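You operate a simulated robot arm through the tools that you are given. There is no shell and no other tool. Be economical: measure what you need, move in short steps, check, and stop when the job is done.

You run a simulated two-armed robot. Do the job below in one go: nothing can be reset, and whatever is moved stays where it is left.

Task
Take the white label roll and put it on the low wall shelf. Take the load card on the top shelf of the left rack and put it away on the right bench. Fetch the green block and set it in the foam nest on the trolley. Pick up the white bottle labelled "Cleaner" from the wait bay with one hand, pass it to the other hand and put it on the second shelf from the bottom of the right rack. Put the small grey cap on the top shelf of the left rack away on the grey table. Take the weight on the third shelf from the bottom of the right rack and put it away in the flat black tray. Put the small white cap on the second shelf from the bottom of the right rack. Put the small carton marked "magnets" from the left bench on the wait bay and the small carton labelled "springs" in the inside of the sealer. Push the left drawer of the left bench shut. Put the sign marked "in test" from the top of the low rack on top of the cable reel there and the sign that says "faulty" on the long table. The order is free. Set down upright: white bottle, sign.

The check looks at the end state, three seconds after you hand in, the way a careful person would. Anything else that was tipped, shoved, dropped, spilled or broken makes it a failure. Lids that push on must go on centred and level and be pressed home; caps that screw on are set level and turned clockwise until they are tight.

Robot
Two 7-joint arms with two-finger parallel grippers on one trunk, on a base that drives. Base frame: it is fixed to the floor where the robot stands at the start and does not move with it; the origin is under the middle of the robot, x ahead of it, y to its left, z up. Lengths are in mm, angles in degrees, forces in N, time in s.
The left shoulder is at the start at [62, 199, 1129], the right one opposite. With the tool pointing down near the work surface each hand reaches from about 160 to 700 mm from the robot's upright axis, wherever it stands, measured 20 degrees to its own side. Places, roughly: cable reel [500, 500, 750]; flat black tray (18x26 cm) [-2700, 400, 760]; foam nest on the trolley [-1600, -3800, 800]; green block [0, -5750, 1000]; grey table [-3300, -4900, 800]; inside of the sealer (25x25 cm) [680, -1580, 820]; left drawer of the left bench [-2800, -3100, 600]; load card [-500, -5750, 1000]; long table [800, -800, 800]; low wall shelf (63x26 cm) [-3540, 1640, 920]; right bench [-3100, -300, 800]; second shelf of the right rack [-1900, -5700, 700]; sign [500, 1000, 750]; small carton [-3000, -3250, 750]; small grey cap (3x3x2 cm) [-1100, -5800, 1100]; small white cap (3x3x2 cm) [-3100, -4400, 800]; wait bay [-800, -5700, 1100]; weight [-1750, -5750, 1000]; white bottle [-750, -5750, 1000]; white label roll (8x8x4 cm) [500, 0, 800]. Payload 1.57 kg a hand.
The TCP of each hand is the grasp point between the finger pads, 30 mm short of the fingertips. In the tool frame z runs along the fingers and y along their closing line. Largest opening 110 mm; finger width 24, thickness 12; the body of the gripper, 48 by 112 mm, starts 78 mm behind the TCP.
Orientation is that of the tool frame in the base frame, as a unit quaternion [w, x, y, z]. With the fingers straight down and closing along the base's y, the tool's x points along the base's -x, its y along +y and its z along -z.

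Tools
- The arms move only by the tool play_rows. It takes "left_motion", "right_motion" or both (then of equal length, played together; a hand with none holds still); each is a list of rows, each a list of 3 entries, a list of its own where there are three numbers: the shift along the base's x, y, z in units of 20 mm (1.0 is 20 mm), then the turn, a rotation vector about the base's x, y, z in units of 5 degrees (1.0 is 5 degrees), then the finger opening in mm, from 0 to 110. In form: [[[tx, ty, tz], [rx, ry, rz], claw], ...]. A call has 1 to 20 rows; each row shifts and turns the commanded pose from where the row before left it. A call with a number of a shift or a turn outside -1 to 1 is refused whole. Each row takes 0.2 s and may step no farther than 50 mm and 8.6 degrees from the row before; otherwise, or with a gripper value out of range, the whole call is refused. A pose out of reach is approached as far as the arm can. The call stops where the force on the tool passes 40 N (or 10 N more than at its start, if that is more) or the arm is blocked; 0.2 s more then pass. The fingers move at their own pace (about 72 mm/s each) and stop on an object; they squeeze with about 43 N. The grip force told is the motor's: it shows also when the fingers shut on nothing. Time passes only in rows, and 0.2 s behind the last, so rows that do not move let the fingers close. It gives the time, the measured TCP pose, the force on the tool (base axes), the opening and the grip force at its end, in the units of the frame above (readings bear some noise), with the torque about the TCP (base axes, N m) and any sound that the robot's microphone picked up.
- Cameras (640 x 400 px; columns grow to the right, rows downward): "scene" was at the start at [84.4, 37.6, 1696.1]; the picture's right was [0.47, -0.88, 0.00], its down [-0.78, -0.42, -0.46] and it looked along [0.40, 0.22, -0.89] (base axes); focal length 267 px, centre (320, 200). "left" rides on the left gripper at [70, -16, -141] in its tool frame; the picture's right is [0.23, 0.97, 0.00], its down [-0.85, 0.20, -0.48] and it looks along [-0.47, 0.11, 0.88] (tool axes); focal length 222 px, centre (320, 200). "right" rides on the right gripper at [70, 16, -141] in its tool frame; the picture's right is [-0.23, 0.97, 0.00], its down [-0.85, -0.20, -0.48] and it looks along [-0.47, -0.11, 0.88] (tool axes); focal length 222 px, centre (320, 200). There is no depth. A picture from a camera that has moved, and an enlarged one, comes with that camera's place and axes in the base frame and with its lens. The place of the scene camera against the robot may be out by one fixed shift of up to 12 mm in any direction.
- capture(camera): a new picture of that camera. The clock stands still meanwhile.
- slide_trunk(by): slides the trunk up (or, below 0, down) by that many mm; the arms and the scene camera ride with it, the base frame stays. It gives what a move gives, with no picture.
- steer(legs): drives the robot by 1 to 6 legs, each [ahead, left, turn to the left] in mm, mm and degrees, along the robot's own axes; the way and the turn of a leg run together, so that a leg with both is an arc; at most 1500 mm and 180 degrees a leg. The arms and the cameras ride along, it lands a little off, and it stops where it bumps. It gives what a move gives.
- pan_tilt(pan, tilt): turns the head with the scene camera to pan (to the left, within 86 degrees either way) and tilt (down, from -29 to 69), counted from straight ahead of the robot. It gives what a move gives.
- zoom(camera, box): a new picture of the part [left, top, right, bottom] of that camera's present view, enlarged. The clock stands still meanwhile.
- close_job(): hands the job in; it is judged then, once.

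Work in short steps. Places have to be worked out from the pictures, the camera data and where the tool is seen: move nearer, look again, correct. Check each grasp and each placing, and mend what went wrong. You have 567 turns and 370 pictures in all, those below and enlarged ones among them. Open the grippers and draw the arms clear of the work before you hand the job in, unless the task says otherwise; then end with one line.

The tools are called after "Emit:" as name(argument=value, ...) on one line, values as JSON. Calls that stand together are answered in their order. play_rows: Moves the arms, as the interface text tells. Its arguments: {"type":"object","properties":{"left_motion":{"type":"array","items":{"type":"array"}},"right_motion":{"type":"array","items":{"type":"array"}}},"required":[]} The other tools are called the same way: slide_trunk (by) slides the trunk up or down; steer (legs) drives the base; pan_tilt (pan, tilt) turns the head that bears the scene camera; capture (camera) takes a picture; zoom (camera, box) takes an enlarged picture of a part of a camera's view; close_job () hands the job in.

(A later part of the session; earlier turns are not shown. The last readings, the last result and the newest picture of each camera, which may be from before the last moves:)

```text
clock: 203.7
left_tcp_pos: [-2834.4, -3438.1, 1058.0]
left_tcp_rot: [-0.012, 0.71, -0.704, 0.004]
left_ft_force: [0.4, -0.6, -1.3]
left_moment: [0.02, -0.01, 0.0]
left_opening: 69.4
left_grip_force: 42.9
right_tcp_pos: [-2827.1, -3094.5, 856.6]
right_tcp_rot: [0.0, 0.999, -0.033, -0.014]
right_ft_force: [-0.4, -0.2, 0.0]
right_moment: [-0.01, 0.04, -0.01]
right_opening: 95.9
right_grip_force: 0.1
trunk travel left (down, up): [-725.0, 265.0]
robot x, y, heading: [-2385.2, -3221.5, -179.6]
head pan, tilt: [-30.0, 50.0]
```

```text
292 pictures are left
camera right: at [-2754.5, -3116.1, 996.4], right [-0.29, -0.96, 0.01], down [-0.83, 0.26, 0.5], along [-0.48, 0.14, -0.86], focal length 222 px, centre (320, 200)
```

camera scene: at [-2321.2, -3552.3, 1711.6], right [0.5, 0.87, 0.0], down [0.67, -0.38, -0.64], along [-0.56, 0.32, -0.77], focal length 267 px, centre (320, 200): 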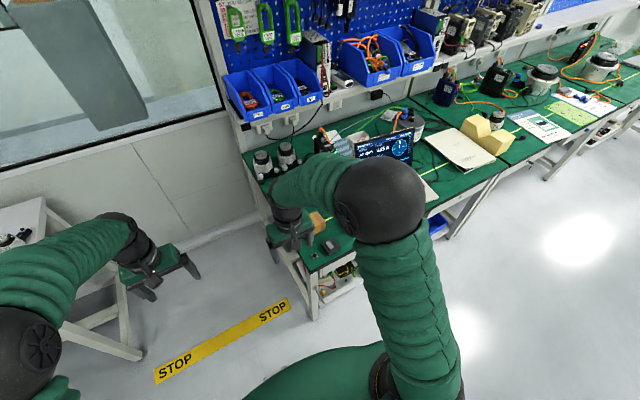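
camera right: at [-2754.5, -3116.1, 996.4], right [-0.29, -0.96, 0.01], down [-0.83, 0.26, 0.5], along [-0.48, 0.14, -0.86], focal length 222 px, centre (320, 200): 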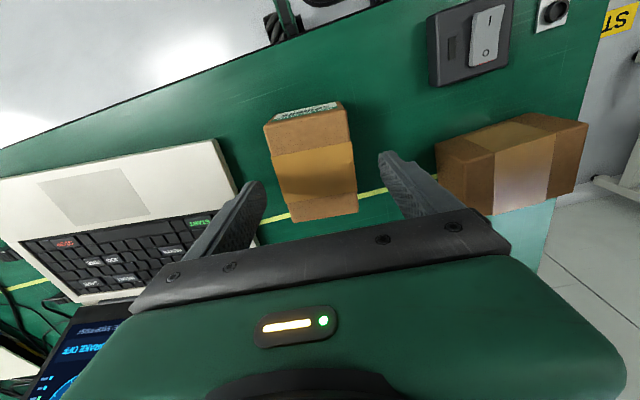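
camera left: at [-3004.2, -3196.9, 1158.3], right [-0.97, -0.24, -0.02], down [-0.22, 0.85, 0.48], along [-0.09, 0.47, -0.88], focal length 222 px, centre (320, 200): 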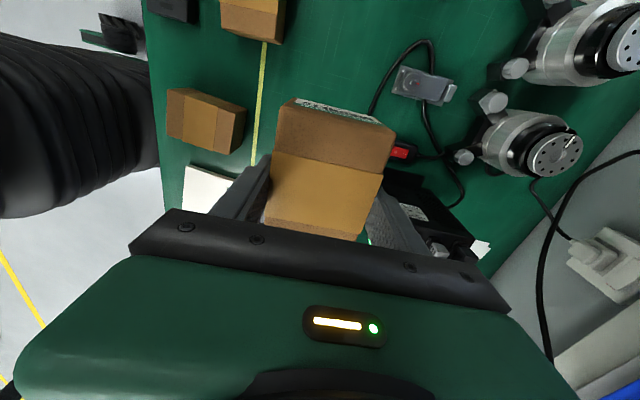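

Centred. Lower 55 mm and close.

Emit:
play_rows(right_motion=[[[0, 0, -0.9], [0, 0, 0], 96], [[0, 0, -0.9], [0, 0, 0], 96], [[0, 0, -0.9], [0, 0, 0], 96], [[0, 0, 0], [0, 0, 0], 50], [[0, 0, 0], [0, 0, 0], 50], [[0, 0, 0], [0, 0, 0], 50], [[0, 0, 0], [0, 0, 0], 50], [[0, 0, 0.3], [0, 0, 0], 50], [[0, 0, 0.6], [0, 0, 0], 50], [[0, 0, 0.9], [0, 0, 0], 50], [[0, 0, 0.9], [0, 0, 0], 50], [[0, 0, 0.9], [0, 0, 0], 50], [[0, 0, 0.9], [0, 0, 0], 50], [[0, 0, 0.9], [0, 0, 0], 50], [[0, 0, 0.9], [0, 0, 0], 50], [[0, 0, 0.9], [0, 0, 0], 50], [[0, 0, 0.9], [0, 0, 0], 50], [[0, 0, 0.9], [0, 0, 0], 50], [[0, 0, 0.9], [0, 0, 0], 50]])

Emit:
capture(camera="right")

```text
clock: 207.7
left_tcp_pos: [-2833.9, -3437.4, 1057.3]
left_tcp_rot: [-0.01, 0.71, -0.704, 0.005]
left_ft_force: [-0.1, -0.7, -1.9]
left_moment: [0.03, -0.01, -0.03]
left_opening: 69.6
left_grip_force: 43.2
right_tcp_pos: [-2825.5, -3093.8, 999.7]
right_tcp_rot: [0.001, 0.999, -0.033, -0.013]
right_ft_force: [0.6, 0.9, 0.0]
right_moment: [0.03, 0.01, -0.03]
right_opening: 69.2
right_grip_force: 43.3
trunk travel left (down, up): [-725.0, 265.0]
robot x, y, heading: [-2383.8, -3222.2, -179.2]
head pan, tilt: [-30.0, 50.0]
```

```text
291 pictures are left
camera right: at [-2753.5, -3114.8, 1140.5], right [-0.29, -0.96, 0.01], down [-0.83, 0.26, 0.5], along [-0.48, 0.14, -0.86], focal length 222 px, centre (320, 200)
```

right: 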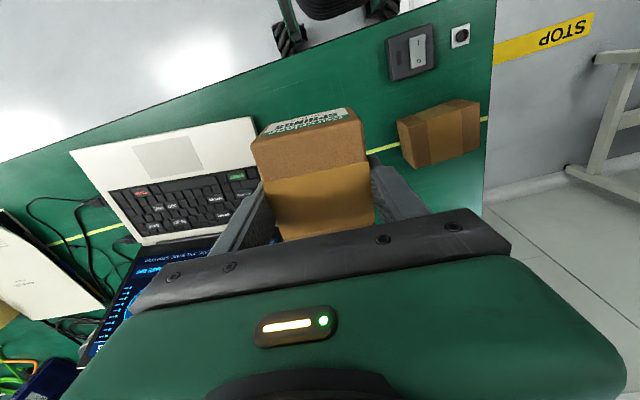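

Both cartons are held. I raise the right hand slightly and drive to the sealer.

Emit:
play_rows(right_motion=[[[0.5, 0, 0.9], [0, 0, 0], 50], [[0.5, 0, 0.9], [0, 0, 0], 50], [[0.5, 0, 0.9], [0, 0, 0], 50], [[0.5, 0, 0.9], [0, 0, 0], 50], [[0.5, 0, 0.9], [0, 0, 0], 50]])

Emit:
steer(legs=[[-350, 0, 0], [0, -900, 0], [0, 0, 179], [1400, 0, 0], [0, 900, 0]])

Emit:
pan_tilt(pan=-10, tilt=35)

Emit:
capture(camera="scene")

```text
clock: 208.9
left_tcp_pos: [-2833.5, -3437.6, 1057.8]
left_tcp_rot: [-0.011, 0.71, -0.704, 0.005]
left_ft_force: [0.1, 0.4, -1.3]
left_moment: [0.02, -0.02, 0.03]
left_opening: 69.6
left_grip_force: 42.6
right_tcp_pos: [-2775.9, -3094.1, 1092.1]
right_tcp_rot: [0.001, 0.999, -0.032, -0.015]
right_ft_force: [0.0, -0.3, -0.7]
right_moment: [0.03, -0.03, 0.02]
right_opening: 69.4
right_grip_force: 42.9
trunk travel left (down, up): [-725.0, 265.0]
robot x, y, heading: [-2381.4, -3224.3, -179.5]
head pan, tilt: [-30.0, 50.0]
```

```text
clock: 233.8
left_tcp_pos: [-163.3, -1234.4, 1058.8]
left_tcp_rot: [-0.005, 0.715, 0.699, -0.01]
left_ft_force: [-0.6, 0.1, -1.9]
left_moment: [-0.02, -0.01, -0.02]
left_opening: 69.3
left_grip_force: 43.2
right_tcp_pos: [-231.5, -1575.9, 1090.8]
right_tcp_rot: [0.014, 0.048, 0.999, 0.001]
right_ft_force: [-0.7, -0.6, -0.1]
right_moment: [0.0, 0.01, -0.04]
right_opening: 69.3
right_grip_force: 43.3
trunk travel left (down, up): [-725.0, 265.0]
robot x, y, heading: [-624.1, -1429.8, -1.3]
head pan, tilt: [-30.0, 50.0]
```

```text
clock: 234.6
left_tcp_pos: [-163.2, -1232.1, 1058.1]
left_tcp_rot: [-0.004, 0.715, 0.699, -0.011]
left_ft_force: [0.2, -0.8, -1.5]
left_moment: [0.0, -0.01, -0.03]
left_opening: 69.6
left_grip_force: 43.1
right_tcp_pos: [-233.6, -1573.2, 1091.6]
right_tcp_rot: [0.015, 0.049, 0.999, 0.002]
right_ft_force: [-0.6, -1.0, -0.5]
right_moment: [0.01, 0.01, 0.0]
right_opening: 69.1
right_grip_force: 43.0
trunk travel left (down, up): [-725.0, 265.0]
robot x, y, heading: [-623.7, -1436.0, -1.2]
head pan, tilt: [-10.0, 35.0]
```

```text
290 pictures are left
camera scene: at [-506.6, -1446.8, 1733.2], right [-0.2, -0.98, 0.0], down [-0.56, 0.11, -0.82], along [0.8, -0.16, -0.58], focal length 267 px, centre (320, 200)
```

scene: 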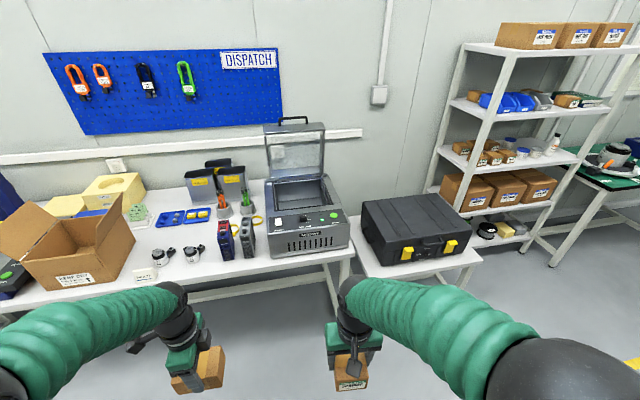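

The sealer is open. I pull the left hand in, then drive up so the right hand comes near the sealer's well.

Emit:
play_rows(left_motion=[[[-0.9, 0, 0.4], [0, 0, 0], 50], [[-0.9, 0, 0.4], [0, 0, 0], 50], [[-0.9, 0, 0.4], [0, 0, 0], 50], [[-0.9, 0, 0.4], [0, 0, 0], 50], [[-0.9, 0, 0.4], [0, 0, 0], 50], [[-0.9, 0, 0.4], [0, 0, 0], 50], [[-0.9, 0, 0.4], [0, 0, 0], 50], [[-0.9, 0, 0.4], [0, 0, 0], 50]])

Emit:
steer(legs=[[640, 0, 1.2]])

Emit:
capture(camera="scene")

Emit:
capture(camera="right")

```text
clock: 236.4
left_tcp_pos: [-309.8, -1232.1, 1122.9]
left_tcp_rot: [-0.003, 0.715, 0.699, -0.01]
left_ft_force: [0.6, 0.3, -1.2]
left_moment: [-0.02, -0.02, -0.02]
left_opening: 69.7
left_grip_force: 43.2
right_tcp_pos: [-234.5, -1571.9, 1093.2]
right_tcp_rot: [0.017, 0.049, 0.999, 0.001]
right_ft_force: [0.3, -0.7, -1.3]
right_moment: [-0.01, 0.01, -0.01]
right_opening: 69.3
right_grip_force: 42.4
trunk travel left (down, up): [-725.0, 265.0]
robot x, y, heading: [-623.4, -1429.3, -1.5]
head pan, tilt: [-10.0, 35.0]
```

```text
clock: 240.0
left_tcp_pos: [320.2, -1231.2, 1123.1]
left_tcp_rot: [-0.004, 0.707, 0.707, -0.01]
left_ft_force: [0.4, -0.2, -2.7]
left_moment: [-0.01, -0.04, -0.02]
left_opening: 69.6
left_grip_force: 43.0
right_tcp_pos: [404.7, -1569.6, 1092.8]
right_tcp_rot: [0.015, 0.036, 0.999, 0.001]
right_ft_force: [-0.1, 0.2, -1.0]
right_moment: [0.01, -0.01, 0.04]
right_opening: 69.3
right_grip_force: 42.6
trunk travel left (down, up): [-725.0, 265.0]
robot x, y, heading: [10.7, -1440.4, -0.1]
head pan, tilt: [-10.0, 35.0]
```

```text
289 pictures are left
camera scene: at [125.4, -1449.7, 1733.5], right [-0.17, -0.98, 0.0], down [-0.57, 0.1, -0.82], along [0.81, -0.14, -0.57], focal length 267 px, centre (320, 200)
```

scene: 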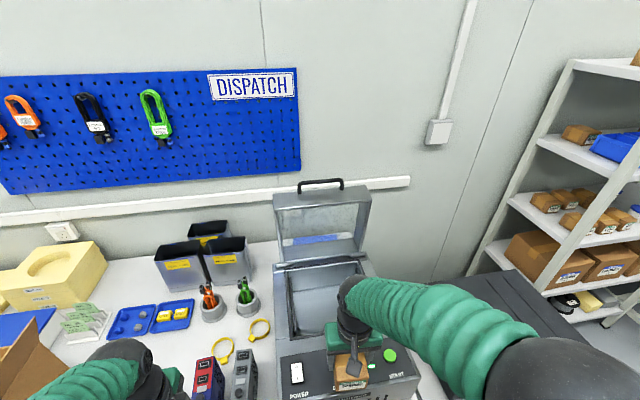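

```text
288 pictures are left
camera right: at [331.1, -1549.5, 1232.0], right [0.3, 0.95, 0.01], down [0.82, -0.26, 0.5], along [0.48, -0.14, -0.86], focal length 222 px, centre (320, 200)
```

right: 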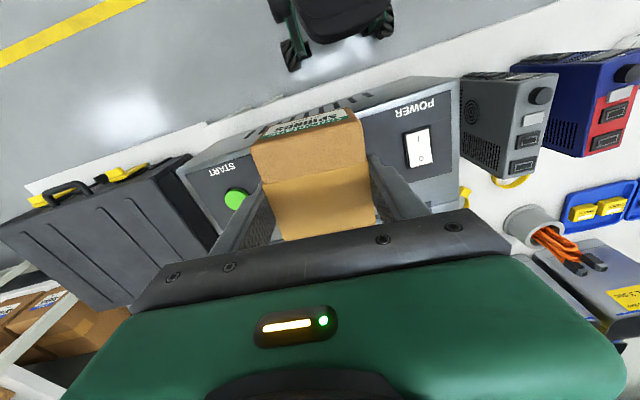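

The well's centre is about (680, −1585), rim ≈920. I drive 40 mm closer and extend the right hand over it.

Emit:
steer(legs=[[40, 0, 0]])

Emit:
play_rows(right_motion=[[[0.95, -0.07, 0], [0, 0, -0.07], 50], [[0.95, -0.07, 0], [0, 0, -0.07], 50], [[0.95, -0.07, 0], [0, 0, -0.07], 50], [[0.95, -0.07, 0], [0, 0, -0.07], 50], [[0.95, -0.07, 0], [0, 0, -0.07], 50], [[0.95, -0.07, 0], [0, 0, -0.07], 50], [[0.95, -0.07, 0], [0, 0, -0.07], 50], [[0.95, -0.07, 0], [0, 0, -0.07], 50], [[0.95, -0.07, 0], [0, 0, -0.07], 50], [[0.95, -0.07, 0], [0, 0, -0.07], 50], [[0.95, -0.07, 0], [0, 0, -0.07], 50]])

Emit:
capture(camera="right")

Emit:
capture(camera="scene")

```text
clock: 240.8
left_tcp_pos: [353.0, -1229.6, 1126.1]
left_tcp_rot: [-0.001, 0.707, 0.707, -0.006]
left_ft_force: [-0.7, -0.2, -0.4]
left_moment: [0.0, -0.05, -0.03]
left_opening: 69.5
left_grip_force: 43.6
right_tcp_pos: [436.4, -1568.9, 1094.1]
right_tcp_rot: [0.019, 0.036, 0.999, 0.0]
right_ft_force: [-0.6, -0.4, -0.3]
right_moment: [-0.04, -0.03, 0.01]
right_opening: 68.9
right_grip_force: 43.4
trunk travel left (down, up): [-725.0, 265.0]
robot x, y, heading: [59.1, -1440.7, 0.0]
head pan, tilt: [-10.0, 35.0]
```

```text
clock: 243.2
left_tcp_pos: [361.6, -1230.7, 1121.8]
left_tcp_rot: [-0.004, 0.708, 0.706, -0.01]
left_ft_force: [0.5, -0.2, -1.9]
left_moment: [0.01, -0.02, 0.0]
left_opening: 69.7
left_grip_force: 42.8
right_tcp_pos: [653.9, -1585.5, 1090.9]
right_tcp_rot: [0.015, 0.069, 0.997, 0.0]
right_ft_force: [-0.4, 0.2, -0.6]
right_moment: [0.03, 0.01, 0.03]
right_opening: 69.3
right_grip_force: 42.8
trunk travel left (down, up): [-725.0, 265.0]
robot x, y, heading: [54.6, -1444.7, 0.2]
head pan, tilt: [-10.0, 35.0]
```

```text
287 pictures are left
camera right: at [583.2, -1560.1, 1231.2], right [0.36, 0.93, 0.01], down [0.8, -0.32, 0.5], along [0.47, -0.17, -0.86], focal length 222 px, centre (320, 200)
```

right: 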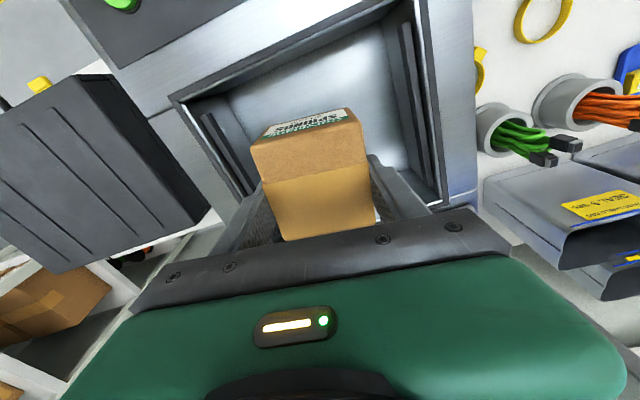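

```text
286 pictures are left
camera scene: at [170.2, -1449.8, 1733.2], right [-0.17, -0.98, 0.0], down [-0.57, 0.1, -0.82], along [0.81, -0.14, -0.58], focal length 267 px, centre (320, 200)
```

scene: 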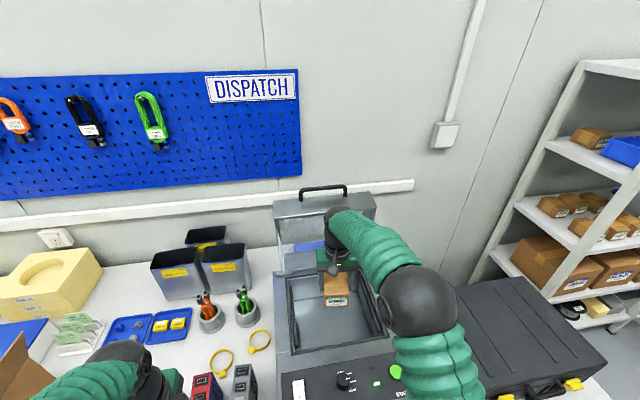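

The box is over the well with ample margins. I lower it straight in.

Emit:
play_rows(right_motion=[[[0.1, 0, -0.9], [0, 0, 0], 50], [[0.1, 0, -0.9], [0, 0, 0], 50], [[0.1, 0, -0.9], [0, 0, 0], 50], [[0.1, 0, -0.9], [0, 0, 0], 50], [[0, 0, -0.9], [0, 0, 0], 50], [[0, 0, -0.9], [0, 0, 0], 50], [[0, 0, -0.9], [0, 0, 0], 50], [[0, 0, -0.9], [0, 0, 0], 50], [[0, 0, -0.9], [0, 0, 0], 50]])

Emit:
capture(camera="right")

```text
clock: 245.2
left_tcp_pos: [361.3, -1231.1, 1122.4]
left_tcp_rot: [-0.004, 0.707, 0.707, -0.01]
left_ft_force: [0.4, -0.1, -1.4]
left_moment: [-0.01, 0.0, 0.03]
left_opening: 69.7
left_grip_force: 43.0
right_tcp_pos: [661.8, -1586.0, 930.2]
right_tcp_rot: [0.015, 0.069, 0.997, 0.0]
right_ft_force: [-0.2, -0.9, -0.4]
right_moment: [0.0, -0.01, 0.0]
right_opening: 69.0
right_grip_force: 43.0
trunk travel left (down, up): [-725.0, 265.0]
robot x, y, heading: [54.6, -1441.1, 0.1]
head pan, tilt: [-10.0, 35.0]
```

```text
285 pictures are left
camera right: at [590.8, -1560.4, 1069.5], right [0.36, 0.93, 0.01], down [0.8, -0.32, 0.5], along [0.47, -0.17, -0.86], focal length 222 px, centre (320, 200)
```

right: 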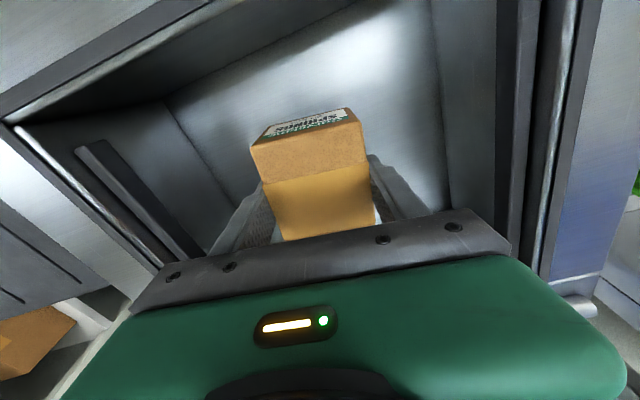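

Inside the well now; continue down with smaller steps until contact.

Emit:
play_rows(right_motion=[[[0, 0, -0.7], [0, 0, 0], 50], [[0, 0, -0.5], [0, 0, 0], 50], [[0, 0, -0.3], [0, 0, 0], 50], [[0, 0, -0.3], [0, 0, 0], 50], [[0, 0, -0.2], [0, 0, 0], 50], [[0, 0, -0.2], [0, 0, 0], 50], [[0, 0, -0.2], [0, 0, 0], 50]])

```text
clock: 246.8
left_tcp_pos: [361.4, -1231.0, 1123.9]
left_tcp_rot: [-0.005, 0.707, 0.707, -0.011]
left_ft_force: [-0.5, 0.0, -2.4]
left_moment: [-0.01, -0.02, -0.04]
left_opening: 69.5
left_grip_force: 43.1
right_tcp_pos: [659.9, -1585.5, 882.4]
right_tcp_rot: [0.015, 0.07, 0.997, 0.0]
right_ft_force: [0.2, 0.3, -0.3]
right_moment: [0.02, 0.0, 0.02]
right_opening: 69.2
right_grip_force: 43.3
trunk travel left (down, up): [-725.0, 265.0]
robot x, y, heading: [52.6, -1436.6, -0.2]
head pan, tilt: [-10.0, 35.0]
```

Still free at 882; continue gently.

Emit:
play_rows(right_motion=[[[0, 0, -0.2], [0, 0, 0], 50], [[0, 0, -0.2], [0, 0, 0], 50], [[0, 0, -0.2], [0, 0, 0], 50], [[0, 0, -0.2], [0, 0, 0], 50], [[0, 0, -0.2], [0, 0, 0], 50], [[0, 0, -0.2], [0, 0, 0], 50]])

Emit:
capture(camera="right")

```text
clock: 248.2
left_tcp_pos: [357.1, -1229.8, 1123.3]
left_tcp_rot: [-0.003, 0.707, 0.707, -0.01]
left_ft_force: [-0.5, -0.4, -1.7]
left_moment: [-0.03, 0.0, 0.01]
left_opening: 69.7
left_grip_force: 43.1
right_tcp_pos: [660.6, -1585.4, 862.2]
right_tcp_rot: [0.021, 0.07, 0.997, 0.0]
right_ft_force: [2.7, -2.8, 35.3]
right_moment: [-0.44, -0.05, 0.02]
right_opening: 70.0
right_grip_force: 42.7
trunk travel left (down, up): [-725.0, 265.0]
robot x, y, heading: [56.2, -1444.0, 0.1]
head pan, tilt: [-10.0, 35.0]
```

```text
284 pictures are left
camera right: at [588.1, -1559.8, 1001.8], right [0.36, 0.93, 0.01], down [0.8, -0.31, 0.51], along [0.48, -0.17, -0.86], focal length 222 px, centre (320, 200)
```

right: 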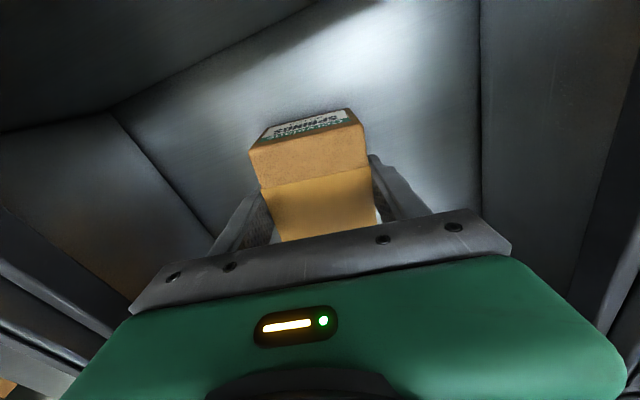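

Contact (35 N). I relax 2 mm, open, and rise out.

Emit:
play_rows(right_motion=[[[0, 0, 0.1], [0, 0, 0], 66], [[0, 0, 0.1], [0, 0, 0], 74], [[0, 0, 0], [0, 0, 0], 82], [[0, 0, 0], [0, 0, 0], 90], [[0, 0, 0.5], [0, 0, 0], 92], [[0, 0, 0.9], [0, 0, 0], 92], [[0, 0, 0.9], [0, 0, 0], 92], [[0, 0, 0.9], [0, 0, 0], 92], [[0, 0, 0.9], [0, 0, 0], 92], [[0, 0, 0.9], [0, 0, 0], 92], [[0, 0, 0.9], [0, 0, 0], 92], [[0, 0, 0.9], [0, 0, 0], 92], [[0, 0, 0.9], [0, 0, 0], 92], [[0, 0, 0.9], [0, 0, 0], 92], [[0, 0, 0.9], [0, 0, 0], 92], [[0, 0, 0.9], [0, 0, 0], 92], [[0, 0, 0.9], [0, 0, 0], 92]])

Emit:
capture(camera="right")

```text
clock: 251.8
left_tcp_pos: [360.5, -1231.3, 1121.9]
left_tcp_rot: [-0.005, 0.707, 0.707, -0.01]
left_ft_force: [-0.2, -0.5, -1.9]
left_moment: [0.04, 0.01, -0.01]
left_opening: 70.0
left_grip_force: 42.8
right_tcp_pos: [660.7, -1586.8, 1087.8]
right_tcp_rot: [0.015, 0.069, 0.997, 0.0]
right_ft_force: [0.6, 0.3, 1.4]
right_moment: [0.0, 0.01, -0.02]
right_opening: 91.9
right_grip_force: 0.0
trunk travel left (down, up): [-725.0, 265.0]
robot x, y, heading: [53.0, -1438.8, 0.2]
head pan, tilt: [-10.0, 35.0]
```

```text
283 pictures are left
camera right: at [590.2, -1560.3, 1227.7], right [0.36, 0.93, 0.01], down [0.8, -0.32, 0.5], along [0.47, -0.17, -0.86], focal length 222 px, centre (320, 200)
```

right: 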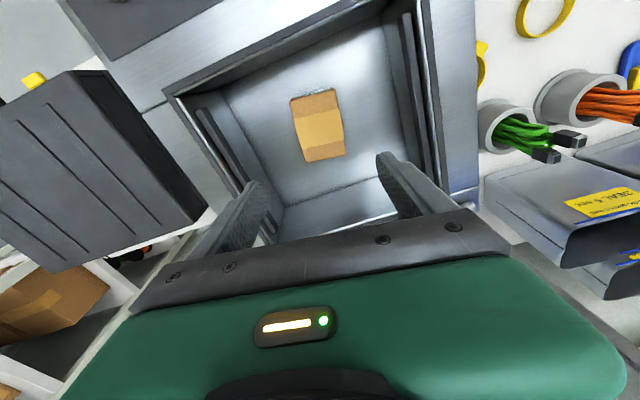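

Springs sits in the sealer. I retract the right hand and drive toward the left rack.

Emit:
play_rows(right_motion=[[[-1, 0, 0], [0, 0, 0.1], 92], [[-1, 0, 0], [0, 0, 0.1], 92], [[-1, 0, 0], [0, 0, 0.1], 92], [[-1, 0, 0], [0, 0, 0.1], 92], [[-1, 0, 0], [0, 0, 0.1], 92], [[-1, 0, 0], [0, 0, 0.1], 92], [[-1, 0, 0], [0, 0, 0.1], 92], [[-1, 0, 0], [0, 0, 0.1], 92], [[-1, 0, 0], [0, 0, 0.1], 92], [[-1, 0, 0], [0, 0, 0.1], 92], [[-1, 0, 0], [0, 0, 0.1], 92], [[-1, 0, 0], [0, 0, 0.1], 92], [[-1, 0, 0], [0, 0, 0.1], 92], [[-1, 0, 0], [0, 0, 0.1], 92], [[-1, 0, 0], [0, 0, 0.1], 92], [[-1, 0, 0], [0, 0, 0.1], 92]])

Emit:
steer(legs=[[-500, 0, 0], [0, 0, -90], [1500, 0, 0], [1400, 0, 0]])

Emit:
pan_tilt(pan=0, tilt=22)

Emit:
capture(camera="scene")

```text
clock: 255.2
left_tcp_pos: [359.6, -1231.0, 1122.2]
left_tcp_rot: [-0.003, 0.707, 0.707, -0.01]
left_ft_force: [0.0, -0.9, -0.9]
left_moment: [0.0, 0.01, 0.01]
left_opening: 69.7
left_grip_force: 42.8
right_tcp_pos: [340.6, -1585.5, 1088.3]
right_tcp_rot: [0.016, 0.0, 1.0, 0.002]
right_ft_force: [0.1, 0.4, 1.0]
right_moment: [0.02, 0.0, 0.0]
right_opening: 91.9
right_grip_force: 0.0
trunk travel left (down, up): [-725.0, 265.0]
robot x, y, heading: [52.2, -1439.9, -0.1]
head pan, tilt: [-10.0, 35.0]
```

```text
clock: 275.6
left_tcp_pos: [-202.5, -4651.2, 1122.0]
left_tcp_rot: [-0.009, 1.0, 0.004, -0.004]
left_ft_force: [-0.6, -0.4, -1.5]
left_moment: [0.01, 0.02, 0.02]
left_opening: 69.7
left_grip_force: 42.8
right_tcp_pos: [-555.8, -4634.5, 1088.6]
right_tcp_rot: [0.012, 0.704, 0.71, -0.009]
right_ft_force: [-0.2, -1.0, -0.7]
right_moment: [-0.05, 0.02, 0.01]
right_opening: 92.1
right_grip_force: 0.1
trunk travel left (down, up): [-725.0, 265.0]
robot x, y, heading: [-413.2, -4346.4, -89.5]
head pan, tilt: [-10.0, 35.0]
```

```text
clock: 276.4
left_tcp_pos: [-201.0, -4652.5, 1122.7]
left_tcp_rot: [-0.011, 1.0, 0.004, -0.004]
left_ft_force: [-0.6, -0.8, -1.7]
left_moment: [-0.01, 0.0, 0.03]
left_opening: 69.5
left_grip_force: 42.6
right_tcp_pos: [-555.7, -4634.8, 1088.9]
right_tcp_rot: [0.012, 0.704, 0.71, -0.009]
right_ft_force: [-1.0, 0.1, 0.0]
right_moment: [0.0, -0.04, 0.01]
right_opening: 92.0
right_grip_force: 0.0
trunk travel left (down, up): [-725.0, 265.0]
robot x, y, heading: [-412.5, -4341.3, -89.6]
head pan, tilt: [0.0, 22.0]
```

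```text
282 pictures are left
camera scene: at [-416.5, -4465.1, 1754.0], right [-1.0, -0.01, 0.0], down [0.0, 0.38, -0.93], along [0.01, -0.93, -0.38], focal length 267 px, centre (320, 200)
```

scene: 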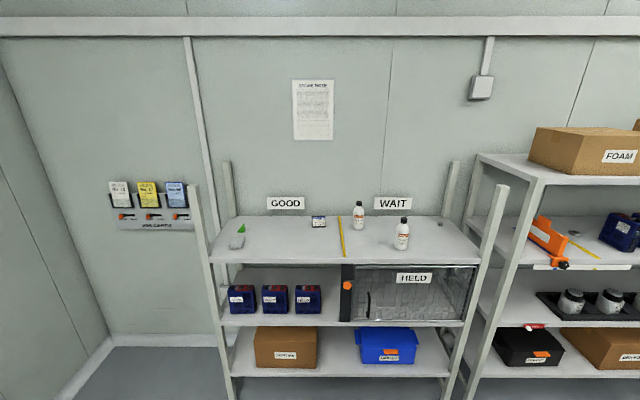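

Emit:
zoom(camera="scene", box=[210, 190, 490, 340])

Emit:
zoom(camera="scene", box=[460, 120, 640, 380])

```text
2.29 times, centred on (350, 265) of scene
camera zoom: at [-416.5, -4465.1, 1754.0], right [-1.0, -0.01, 0.0], down [0.0, 0.38, -0.93], along [0.01, -0.93, -0.38], focal length 610 px, centre (251, 51)
```

zoom: 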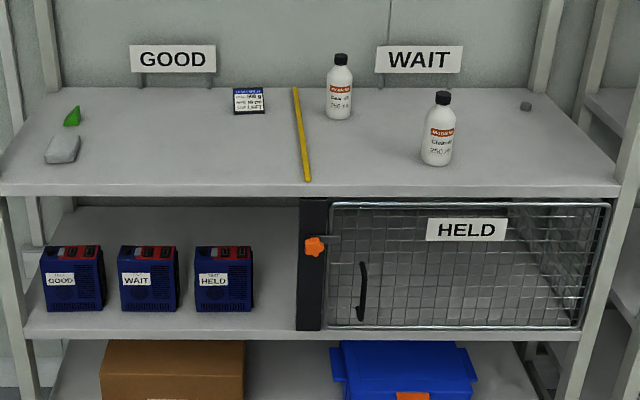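

```text
1.54 times, centred on (550, 250) of scene
camera zoom: at [-416.5, -4465.1, 1754.0], right [-1.0, -0.01, 0.0], down [0.0, 0.38, -0.93], along [0.01, -0.93, -0.38], focal length 410 px, centre (-34, 123)
```

zoom: 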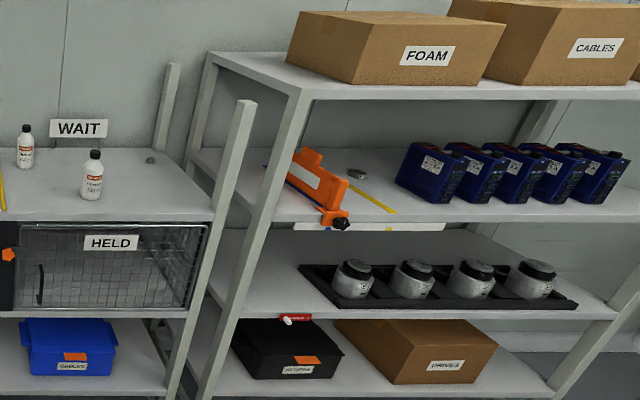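

I see the wait bay (right half of the left rack's top shelf) with two bottles. I raise the trunk, drive closer and read labels.

Emit:
slide_trunk(by=180)

Emit:
steer(legs=[[450, 0, 0], [0, -600, 0]])

Emit:
pan_tilt(pan=5, tilt=40)

Emit:
capture(camera="scene")

```text
clock: 278.4
left_tcp_pos: [-201.6, -4652.6, 1301.3]
left_tcp_rot: [-0.011, 1.0, 0.003, -0.004]
left_ft_force: [-0.1, -0.7, -1.1]
left_moment: [-0.02, 0.02, 0.01]
left_opening: 70.0
left_grip_force: 43.4
right_tcp_pos: [-556.2, -4633.7, 1268.4]
right_tcp_rot: [0.012, 0.705, 0.71, -0.01]
right_ft_force: [-0.5, 0.7, 0.0]
right_moment: [0.0, 0.0, 0.0]
right_opening: 92.0
right_grip_force: 0.1
trunk travel left (down, up): [-905.0, 85.0]
robot x, y, heading: [-412.3, -4342.7, -89.7]
head pan, tilt: [0.0, 22.0]
```

```text
clock: 284.1
left_tcp_pos: [-795.6, -5103.8, 1301.9]
left_tcp_rot: [-0.011, 1.0, 0.0, -0.007]
left_ft_force: [0.0, 0.3, -1.4]
left_moment: [0.02, 0.05, 0.02]
left_opening: 69.7
left_grip_force: 42.5
right_tcp_pos: [-1149.8, -5085.2, 1269.1]
right_tcp_rot: [0.01, 0.706, 0.708, -0.011]
right_ft_force: [-0.2, 0.1, 0.6]
right_moment: [0.0, 0.01, 0.01]
right_opening: 91.9
right_grip_force: 0.0
trunk travel left (down, up): [-905.0, 85.0]
robot x, y, heading: [-1009.7, -4794.9, -89.5]
head pan, tilt: [0.0, 22.0]
```

```text
clock: 284.9
left_tcp_pos: [-799.0, -5103.8, 1301.6]
left_tcp_rot: [-0.01, 1.0, 0.001, -0.006]
left_ft_force: [0.2, -0.5, -1.4]
left_moment: [0.02, 0.01, -0.01]
left_opening: 69.8
left_grip_force: 42.8
right_tcp_pos: [-1153.8, -5084.8, 1267.1]
right_tcp_rot: [0.011, 0.706, 0.708, -0.01]
right_ft_force: [0.0, 0.0, 0.3]
right_moment: [0.01, 0.02, -0.01]
right_opening: 92.3
right_grip_force: 0.1
trunk travel left (down, up): [-905.0, 85.0]
robot x, y, heading: [-1009.5, -4796.5, -89.9]
head pan, tilt: [5.0, 40.0]
```

```text
279 pictures are left
camera scene: at [-1003.5, -4908.3, 1905.9], right [-1.0, -0.09, 0.0], down [-0.06, 0.64, -0.77], along [0.07, -0.76, -0.64], focal length 267 px, centre (320, 200)
```

scene: 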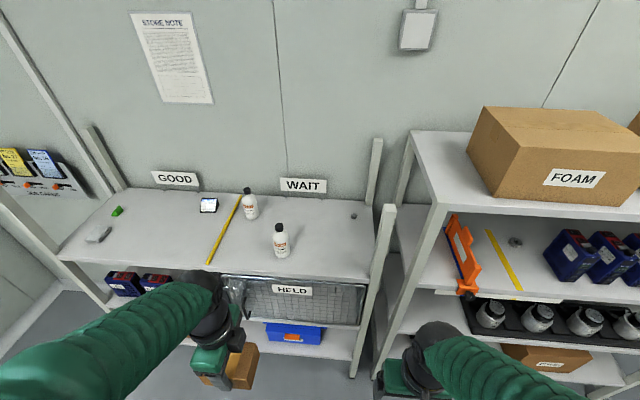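

Emit:
zoom(camera="scene", box=[190, 170, 380, 290])

Emit:
zoom(camera="scene", box=[235, 180, 295, 260])

Emit:
zoom(camera="scene", box=[60, 180, 240, 270])

```text
3.33 times, centred on (285, 230) of scene
camera zoom: at [-1003.5, -4908.3, 1905.9], right [-1.0, -0.09, 0.0], down [-0.06, 0.64, -0.77], along [0.07, -0.76, -0.64], focal length 889 px, centre (437, 100)
```

zoom: 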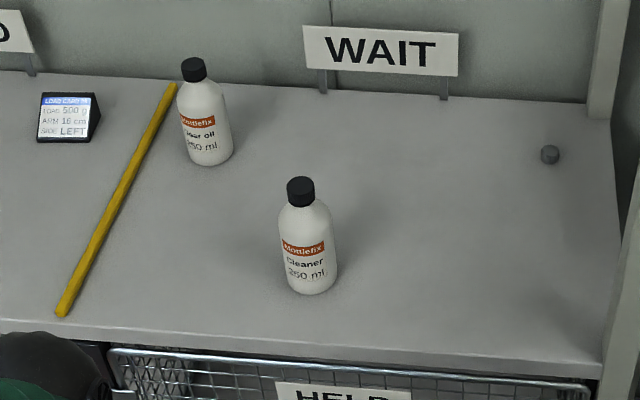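

```text
5.00 times, centred on (265, 220) of scene
camera zoom: at [-1003.5, -4908.3, 1905.9], right [-1.0, -0.09, 0.0], down [-0.06, 0.64, -0.77], along [0.07, -0.76, -0.64], focal length 1334 px, centre (595, 100)
```

zoom: 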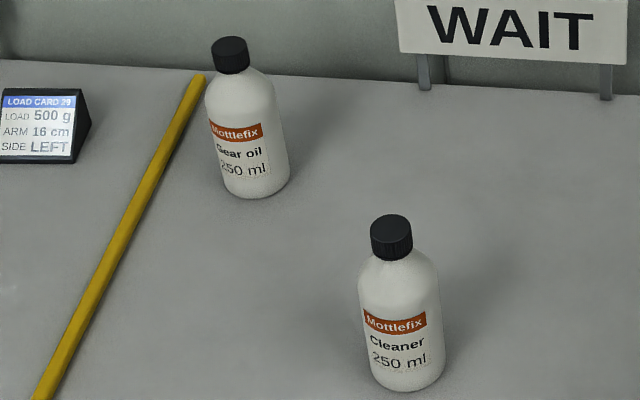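

```text
3.56 times, centred on (150, 225) of scene
camera zoom: at [-1003.5, -4908.3, 1905.9], right [-1.0, -0.09, 0.0], down [-0.06, 0.64, -0.77], along [0.07, -0.76, -0.64], focal length 948 px, centre (924, 111)
```

zoom: 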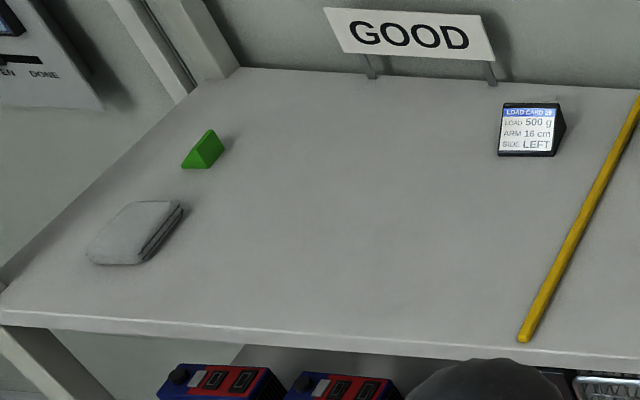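

Cleaner is the front bottle at ≈(−792, −5562), shelf z≈1055, front edge y≈−5460. I'll set the magnets box at about (−930, −5645). Tuck the right hand, drive in, and look.

Emit:
play_rows(right_motion=[[[0, 1, 0], [0, 0, 0], 92], [[0, 1, 0], [0, 0, 0], 92], [[0, 1, 0], [0, 0, 0], 92], [[0, 1, 0], [0, 0, 0], 92], [[0, 1, 0], [0, 0, 0], 92]])

Emit:
steer(legs=[[0, -130, 0], [300, 0, 0]])

Emit:
pan_tilt(pan=15, tilt=50)

Emit:
capture(camera="scene")

Emit:
capture(camera="left")

```text
clock: 286.1
left_tcp_pos: [-801.4, -5102.8, 1302.8]
left_tcp_rot: [-0.009, 1.0, 0.0, -0.004]
left_ft_force: [0.1, 0.2, -1.0]
left_moment: [-0.01, 0.02, 0.0]
left_opening: 69.6
left_grip_force: 42.9
right_tcp_pos: [-1134.2, -5052.9, 1306.4]
right_tcp_rot: [0.011, 0.706, 0.708, -0.009]
right_ft_force: [-0.1, 0.1, -0.5]
right_moment: [-0.05, -0.02, 0.02]
right_opening: 91.9
right_grip_force: 0.1
right hand out of reach, approached as far as the arm can: row 1, 2, 3, 4, 5
trunk travel left (down, up): [-905.0, 85.0]
robot x, y, heading: [-1013.0, -4792.3, -89.9]
head pan, tilt: [5.0, 40.0]
```

```text
clock: 289.0
left_tcp_pos: [-929.8, -5399.1, 1303.9]
left_tcp_rot: [-0.009, 1.0, 0.0, -0.005]
left_ft_force: [-0.1, 0.7, -1.5]
left_moment: [-0.01, 0.0, 0.0]
left_opening: 69.8
left_grip_force: 43.8
right_tcp_pos: [-1262.5, -5349.6, 1306.7]
right_tcp_rot: [0.012, 0.706, 0.708, -0.01]
right_ft_force: [-0.5, 1.0, -0.3]
right_moment: [-0.03, 0.02, -0.05]
right_opening: 91.9
right_grip_force: 0.0
trunk travel left (down, up): [-905.0, 85.0]
robot x, y, heading: [-1136.9, -5096.5, -90.0]
head pan, tilt: [5.0, 40.0]
```

```text
clock: 289.8
left_tcp_pos: [-940.8, -5401.2, 1304.3]
left_tcp_rot: [-0.01, 1.0, 0.001, -0.001]
left_ft_force: [-0.9, -0.4, -1.3]
left_moment: [-0.05, -0.09, 0.0]
left_opening: 69.7
left_grip_force: 43.5
right_tcp_pos: [-1274.1, -5350.5, 1304.7]
right_tcp_rot: [0.015, 0.707, 0.707, -0.007]
right_ft_force: [-0.9, 0.0, -0.1]
right_moment: [-0.03, -0.09, 0.0]
right_opening: 91.9
right_grip_force: 0.1
trunk travel left (down, up): [-905.0, 85.0]
robot x, y, heading: [-1139.4, -5095.0, -89.8]
head pan, tilt: [15.0, 50.0]
```

```text
275 pictures are left
camera scene: at [-1151.8, -5193.6, 1892.1], right [-0.97, -0.26, -0.01], down [-0.19, 0.74, -0.65], along [0.18, -0.62, -0.76], focal length 267 px, centre (320, 200)
```

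scene: 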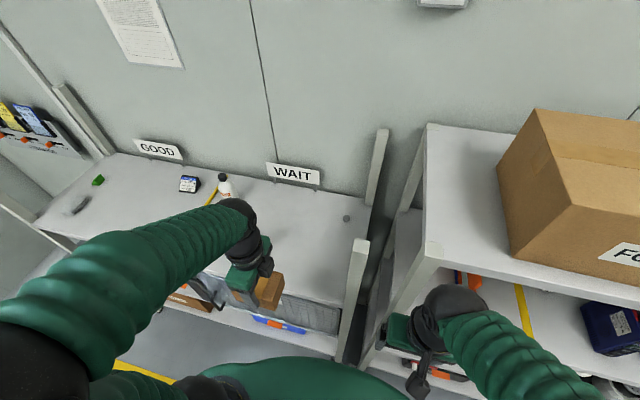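

```text
274 pictures are left
camera left: at [-872.1, -5387.0, 1446.2], right [0.23, -0.97, -0.02], down [-0.85, -0.21, 0.48], along [-0.47, -0.09, -0.88], focal length 222 px, centre (320, 200)
```

left: 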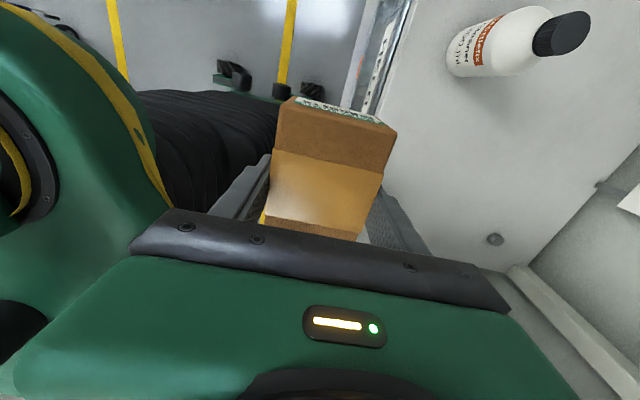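

Clear path at x≈−945. I extend the left hand to y≈−5645 and lower part-way.

Emit:
play_rows(left_motion=[[[0, -0.94, 0], [0, 0, 0], 50], [[0, -0.94, 0], [0, 0, 0], 50], [[0, -0.94, 0], [0, 0, 0], 50], [[0, -0.94, 0], [0, 0, 0], 50], [[0, -0.94, 0], [0, 0, 0], 50], [[0, -0.94, 0], [0, 0, 0], 50], [[0, -0.94, 0], [0, 0, 0], 50], [[0, -0.94, 0], [0, 0, 0], 50], [[0, -0.94, 0], [0, 0, 0], 50], [[0, -0.94, 0], [0, 0, 0], 50], [[0, -0.94, -0.5], [0, 0, 0], 50], [[0, -0.94, -0.8], [0, 0, 0], 50], [[0, -0.94, -0.8], [0, 0, 0], 50], [[0, 0, -0.9], [0, 0, 0], 50], [[0, 0, -0.9], [0, 0, 0], 50], [[0, 0, -0.9], [0, 0, 0], 50]])

Emit:
capture(camera="left")

```text
clock: 293.1
left_tcp_pos: [-918.0, -5649.3, 1203.3]
left_tcp_rot: [-0.011, 1.0, 0.001, -0.008]
left_ft_force: [1.6, 0.9, -1.7]
left_moment: [0.02, 0.01, 0.02]
left_opening: 69.6
left_grip_force: 42.8
right_tcp_pos: [-1250.2, -5354.8, 1308.0]
right_tcp_rot: [0.008, 0.706, 0.708, -0.012]
right_ft_force: [-0.7, -0.2, 0.7]
right_moment: [0.03, 0.04, 0.01]
right_opening: 92.1
right_grip_force: 0.1
trunk travel left (down, up): [-905.0, 85.0]
robot x, y, heading: [-1136.0, -5097.5, -90.0]
head pan, tilt: [15.0, 50.0]
```

```text
273 pictures are left
camera left: at [-847.1, -5635.4, 1344.6], right [0.23, -0.97, -0.03], down [-0.85, -0.21, 0.49], along [-0.48, -0.09, -0.87], focal length 222 px, centre (320, 200)
```

left: 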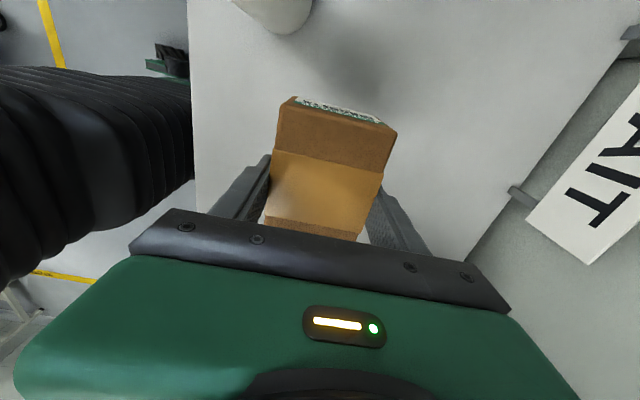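

Good margins to the bottle. Lower slowly to contact (expected TCP≈1117).

Emit:
play_rows(left_motion=[[[0, 0, -0.6], [0, 0, 0], 50], [[0, 0, -0.6], [0, 0, 0], 50], [[0, 0, -0.6], [0, 0, 0], 50], [[0, 0, -0.6], [0, 0, 0], 50], [[0, 0, -0.5], [0, 0, 0], 50], [[0, 0, -0.4], [0, 0, 0], 50], [[0, 0, -0.3], [0, 0, 0], 50], [[0, 0, -0.2], [0, 0, 0], 50], [[0, 0, -0.2], [0, 0, 0], 50], [[0, 0, -0.2], [0, 0, 0], 50], [[0, 0, -0.2], [0, 0, 0], 50]])

```text
clock: 295.6
left_tcp_pos: [-920.6, -5648.4, 1116.9]
left_tcp_rot: [-0.011, 1.0, 0.002, -0.008]
left_ft_force: [0.4, -0.1, -0.9]
left_moment: [0.0, 0.0, 0.01]
left_opening: 69.6
left_grip_force: 43.0
right_tcp_pos: [-1252.1, -5354.4, 1306.8]
right_tcp_rot: [0.008, 0.706, 0.708, -0.011]
right_ft_force: [0.0, -0.3, -0.1]
right_moment: [-0.01, 0.04, -0.02]
right_opening: 91.8
right_grip_force: 0.0
trunk travel left (down, up): [-905.0, 85.0]
robot x, y, heading: [-1137.7, -5090.9, -89.9]
head pan, tilt: [15.0, 50.0]
```

Emit:
play_rows(left_motion=[[[0, 0, -0.2], [0, 0, 0], 50], [[0, 0, -0.2], [0, 0, 0], 50], [[0, 0, -0.2], [0, 0, 0], 50], [[0, 0, -0.2], [0, 0, 0], 50]])

Emit:
capture(camera="left")

```text
clock: 296.6
left_tcp_pos: [-921.7, -5647.0, 1106.1]
left_tcp_rot: [-0.004, 1.0, 0.001, -0.007]
left_ft_force: [2.5, -4.0, 35.3]
left_moment: [-1.61, -0.26, 0.03]
left_opening: 69.0
left_grip_force: 43.0
right_tcp_pos: [-1255.1, -5349.1, 1308.2]
right_tcp_rot: [0.01, 0.707, 0.707, -0.012]
right_ft_force: [-0.2, -0.1, 0.2]
right_moment: [-0.04, 0.0, 0.0]
right_opening: 92.0
right_grip_force: 0.1
trunk travel left (down, up): [-905.0, 85.0]
robot x, y, heading: [-1136.7, -5095.5, -89.8]
head pan, tilt: [15.0, 50.0]
```

```text
272 pictures are left
camera left: at [-850.7, -5631.7, 1246.5], right [0.23, -0.97, -0.01], down [-0.85, -0.21, 0.49], along [-0.48, -0.1, -0.87], focal length 222 px, centre (320, 200)
```

left: 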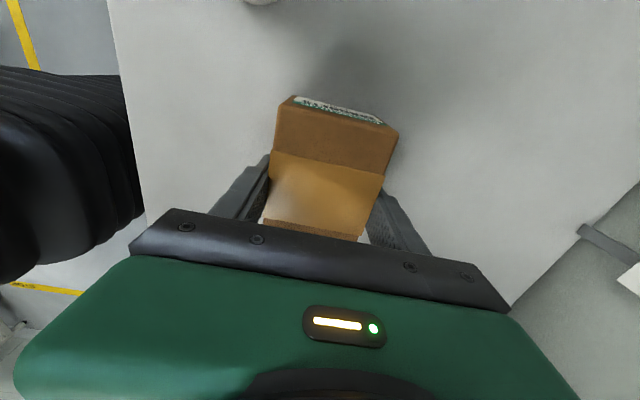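

Contact (edge first). I ease up 1 mm and open slowly.

Emit:
play_rows(left_motion=[[[0, 0, 0.05], [0, 0, 0], 67], [[0, 0, 0], [0, 0, 0], 70], [[0, 0, 0], [0, 0, 0], 74], [[0, 0, 0], [0, 0, 0], 80], [[0, 0, 0], [0, 0, 0], 88], [[0, 0, 0], [0, 0, 0], 94]])

Emit:
capture(camera="left")

```text
clock: 297.9
left_tcp_pos: [-919.5, -5649.3, 1101.4]
left_tcp_rot: [-0.01, 1.0, 0.001, -0.008]
left_ft_force: [-0.5, 0.1, -0.4]
left_moment: [-0.03, -0.01, -0.03]
left_opening: 93.9
left_grip_force: 0.2
right_tcp_pos: [-1253.4, -5355.1, 1305.6]
right_tcp_rot: [0.009, 0.706, 0.708, -0.011]
right_ft_force: [-0.1, 0.3, 0.8]
right_moment: [-0.05, 0.02, 0.03]
right_opening: 92.2
right_grip_force: 0.1
trunk travel left (down, up): [-905.0, 85.0]
robot x, y, heading: [-1136.4, -5097.0, -89.6]
head pan, tilt: [15.0, 50.0]
```

```text
271 pictures are left
camera left: at [-849.6, -5634.3, 1242.4], right [0.23, -0.97, -0.02], down [-0.85, -0.21, 0.49], along [-0.48, -0.09, -0.87], focal length 222 px, centre (320, 200)
```

left: 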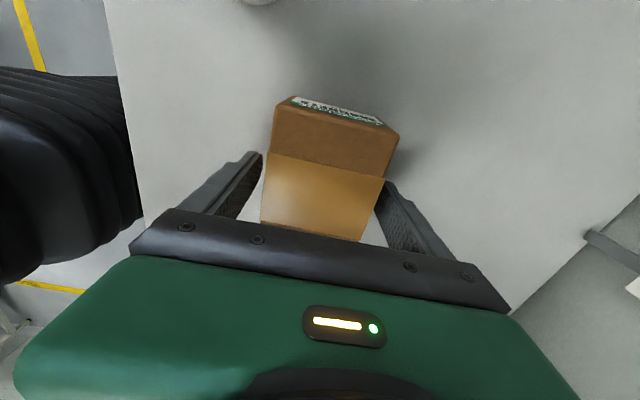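

Box released. I lift clear and rotate the left tool back to its normal yaw for grasping the Cleaner bottle.

Emit:
play_rows(left_motion=[[[0, 0, 0.6], [0, 0, 0], 96], [[0, 0, 0.9], [0, 0, 0], 96], [[0, 0, 0.9], [0, 0, 0], 96], [[0, 0, 0.9], [0, 0, 0], 96], [[0, 0, 0.9], [0, 0, 0], 96], [[0, 0, 0.9], [0, 0, 0], 96], [[0, 0, 0.9], [0, 0, 0], 96], [[0, 0, 0.9], [0, 0, 0], 96], [[0, 0, 0.9], [0, 0, 0], 96], [[0, 0, 0.9], [0, 0, 0], 96], [[0, 0, 0.9], [0, 0, 0], 96]])

Emit:
play_rows(left_motion=[[[0.3, 0.5, 0], [0, 0, 1], 96], [[0.3, 0.5, 0], [0, 0, 1], 96], [[0.3, 0.5, 0], [0, 0, 1], 96], [[0.3, 0.5, 0], [0, 0, 1], 96], [[0.3, 0.5, 0], [0, 0, 1], 96], [[0.3, 0.5, 0], [0, 0, 1], 96], [[0.3, 0.5, 0], [0, 0, 1], 96], [[0.3, 0, 0], [0, 0, 1], 96], [[0.3, 0, 0], [0, 0, 1], 96], [[0.3, 0, 0], [0, 0, 1], 96], [[0.3, 0, 0], [0, 0, 1], 96], [[0.3, 0, 0], [0, 0, 1], 96], [[0.3, 0, 0], [0, 0, 1], 96], [[0.3, 0, 0], [0, 0, 1], 96], [[0.3, 0, 0], [0, 0, 1], 96], [[0.3, 0, 0], [0, 0, 1], 96], [[0.3, 0, 0], [0, 0, 1], 96], [[0.3, 0, 0], [0, 0, 1], 96]])

Emit:
capture(camera="left")

```text
clock: 300.4
left_tcp_pos: [-920.9, -5647.9, 1295.0]
left_tcp_rot: [-0.011, 1.0, 0.002, -0.007]
left_ft_force: [-0.5, -0.2, 1.5]
left_moment: [0.0, 0.0, -0.04]
left_opening: 96.1
left_grip_force: 0.1
right_tcp_pos: [-1253.6, -5353.0, 1308.0]
right_tcp_rot: [0.009, 0.706, 0.708, -0.012]
right_ft_force: [-0.6, -0.5, 0.4]
right_moment: [-0.01, 0.03, 0.01]
right_opening: 92.1
right_grip_force: 0.0
trunk travel left (down, up): [-905.0, 85.0]
robot x, y, heading: [-1139.3, -5096.5, -89.9]
head pan, tilt: [15.0, 50.0]
```

```text
clock: 304.1
left_tcp_pos: [-813.3, -5578.9, 1294.0]
left_tcp_rot: [-0.002, 0.706, 0.708, -0.012]
left_ft_force: [0.7, -0.3, -0.3]
left_moment: [-0.01, -0.01, 0.0]
left_opening: 96.4
left_grip_force: 0.0
right_tcp_pos: [-1252.4, -5353.5, 1306.4]
right_tcp_rot: [0.008, 0.706, 0.708, -0.012]
right_ft_force: [-1.1, -0.8, -0.2]
right_moment: [-0.02, 0.02, 0.02]
right_opening: 92.2
right_grip_force: 0.1
trunk travel left (down, up): [-905.0, 85.0]
robot x, y, heading: [-1137.3, -5096.5, -89.7]
head pan, tilt: [15.0, 50.0]
```

```text
270 pictures are left
camera left: at [-827.1, -5506.4, 1434.7], right [0.97, 0.23, -0.02], down [0.21, -0.85, 0.49], along [0.09, -0.48, -0.87], focal length 222 px, centre (320, 200)
```

left: 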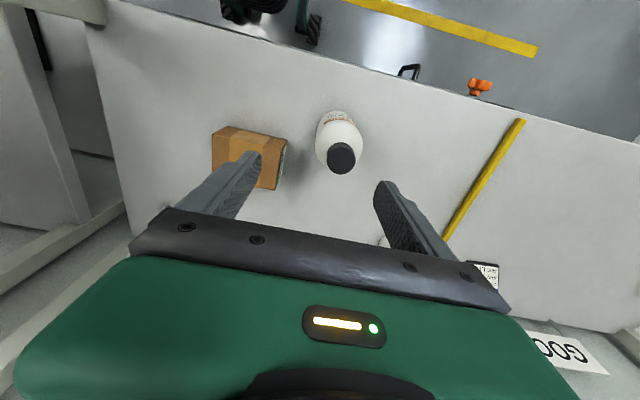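

The bottle cap is ~20 mm to +x of the TCP. I adjust and lower to just above the cap, narrowing the opening to 88, then check.

Emit:
play_rows(left_motion=[[[0.5, 0.1, 0], [0, 0, 0], 90], [[0.5, 0.1, -0.3], [0, 0, 0], 90], [[0, 0, -0.6], [0, 0, 0], 90], [[0, 0, -0.6], [0, 0, 0], 90], [[0, 0, -0.5], [0, 0, 0], 90], [[0, 0, 0], [0, 0, 0], 90]])

Emit:
capture(camera="left")

```text
clock: 305.6
left_tcp_pos: [-791.1, -5574.0, 1253.7]
left_tcp_rot: [-0.002, 0.707, 0.708, -0.012]
left_ft_force: [0.2, 0.4, 0.2]
left_moment: [0.02, 0.01, 0.0]
left_opening: 89.9
left_grip_force: 0.0
right_tcp_pos: [-1251.2, -5353.8, 1307.2]
right_tcp_rot: [0.009, 0.706, 0.708, -0.012]
right_ft_force: [-0.8, 0.0, 1.1]
right_moment: [0.0, 0.01, -0.01]
right_opening: 92.0
right_grip_force: 0.1
trunk travel left (down, up): [-905.0, 85.0]
robot x, y, heading: [-1136.9, -5096.1, -89.9]
head pan, tilt: [15.0, 50.0]
```

```text
269 pictures are left
camera left: at [-806.2, -5502.1, 1394.5], right [0.97, 0.23, -0.02], down [0.21, -0.85, 0.49], along [0.09, -0.48, -0.87], focal length 222 px, centre (320, 200)
```

left: 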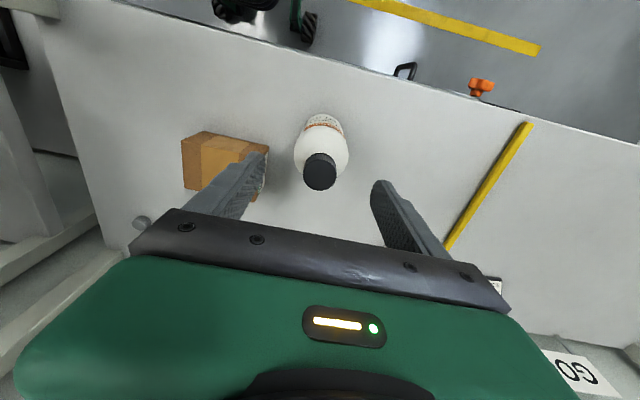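

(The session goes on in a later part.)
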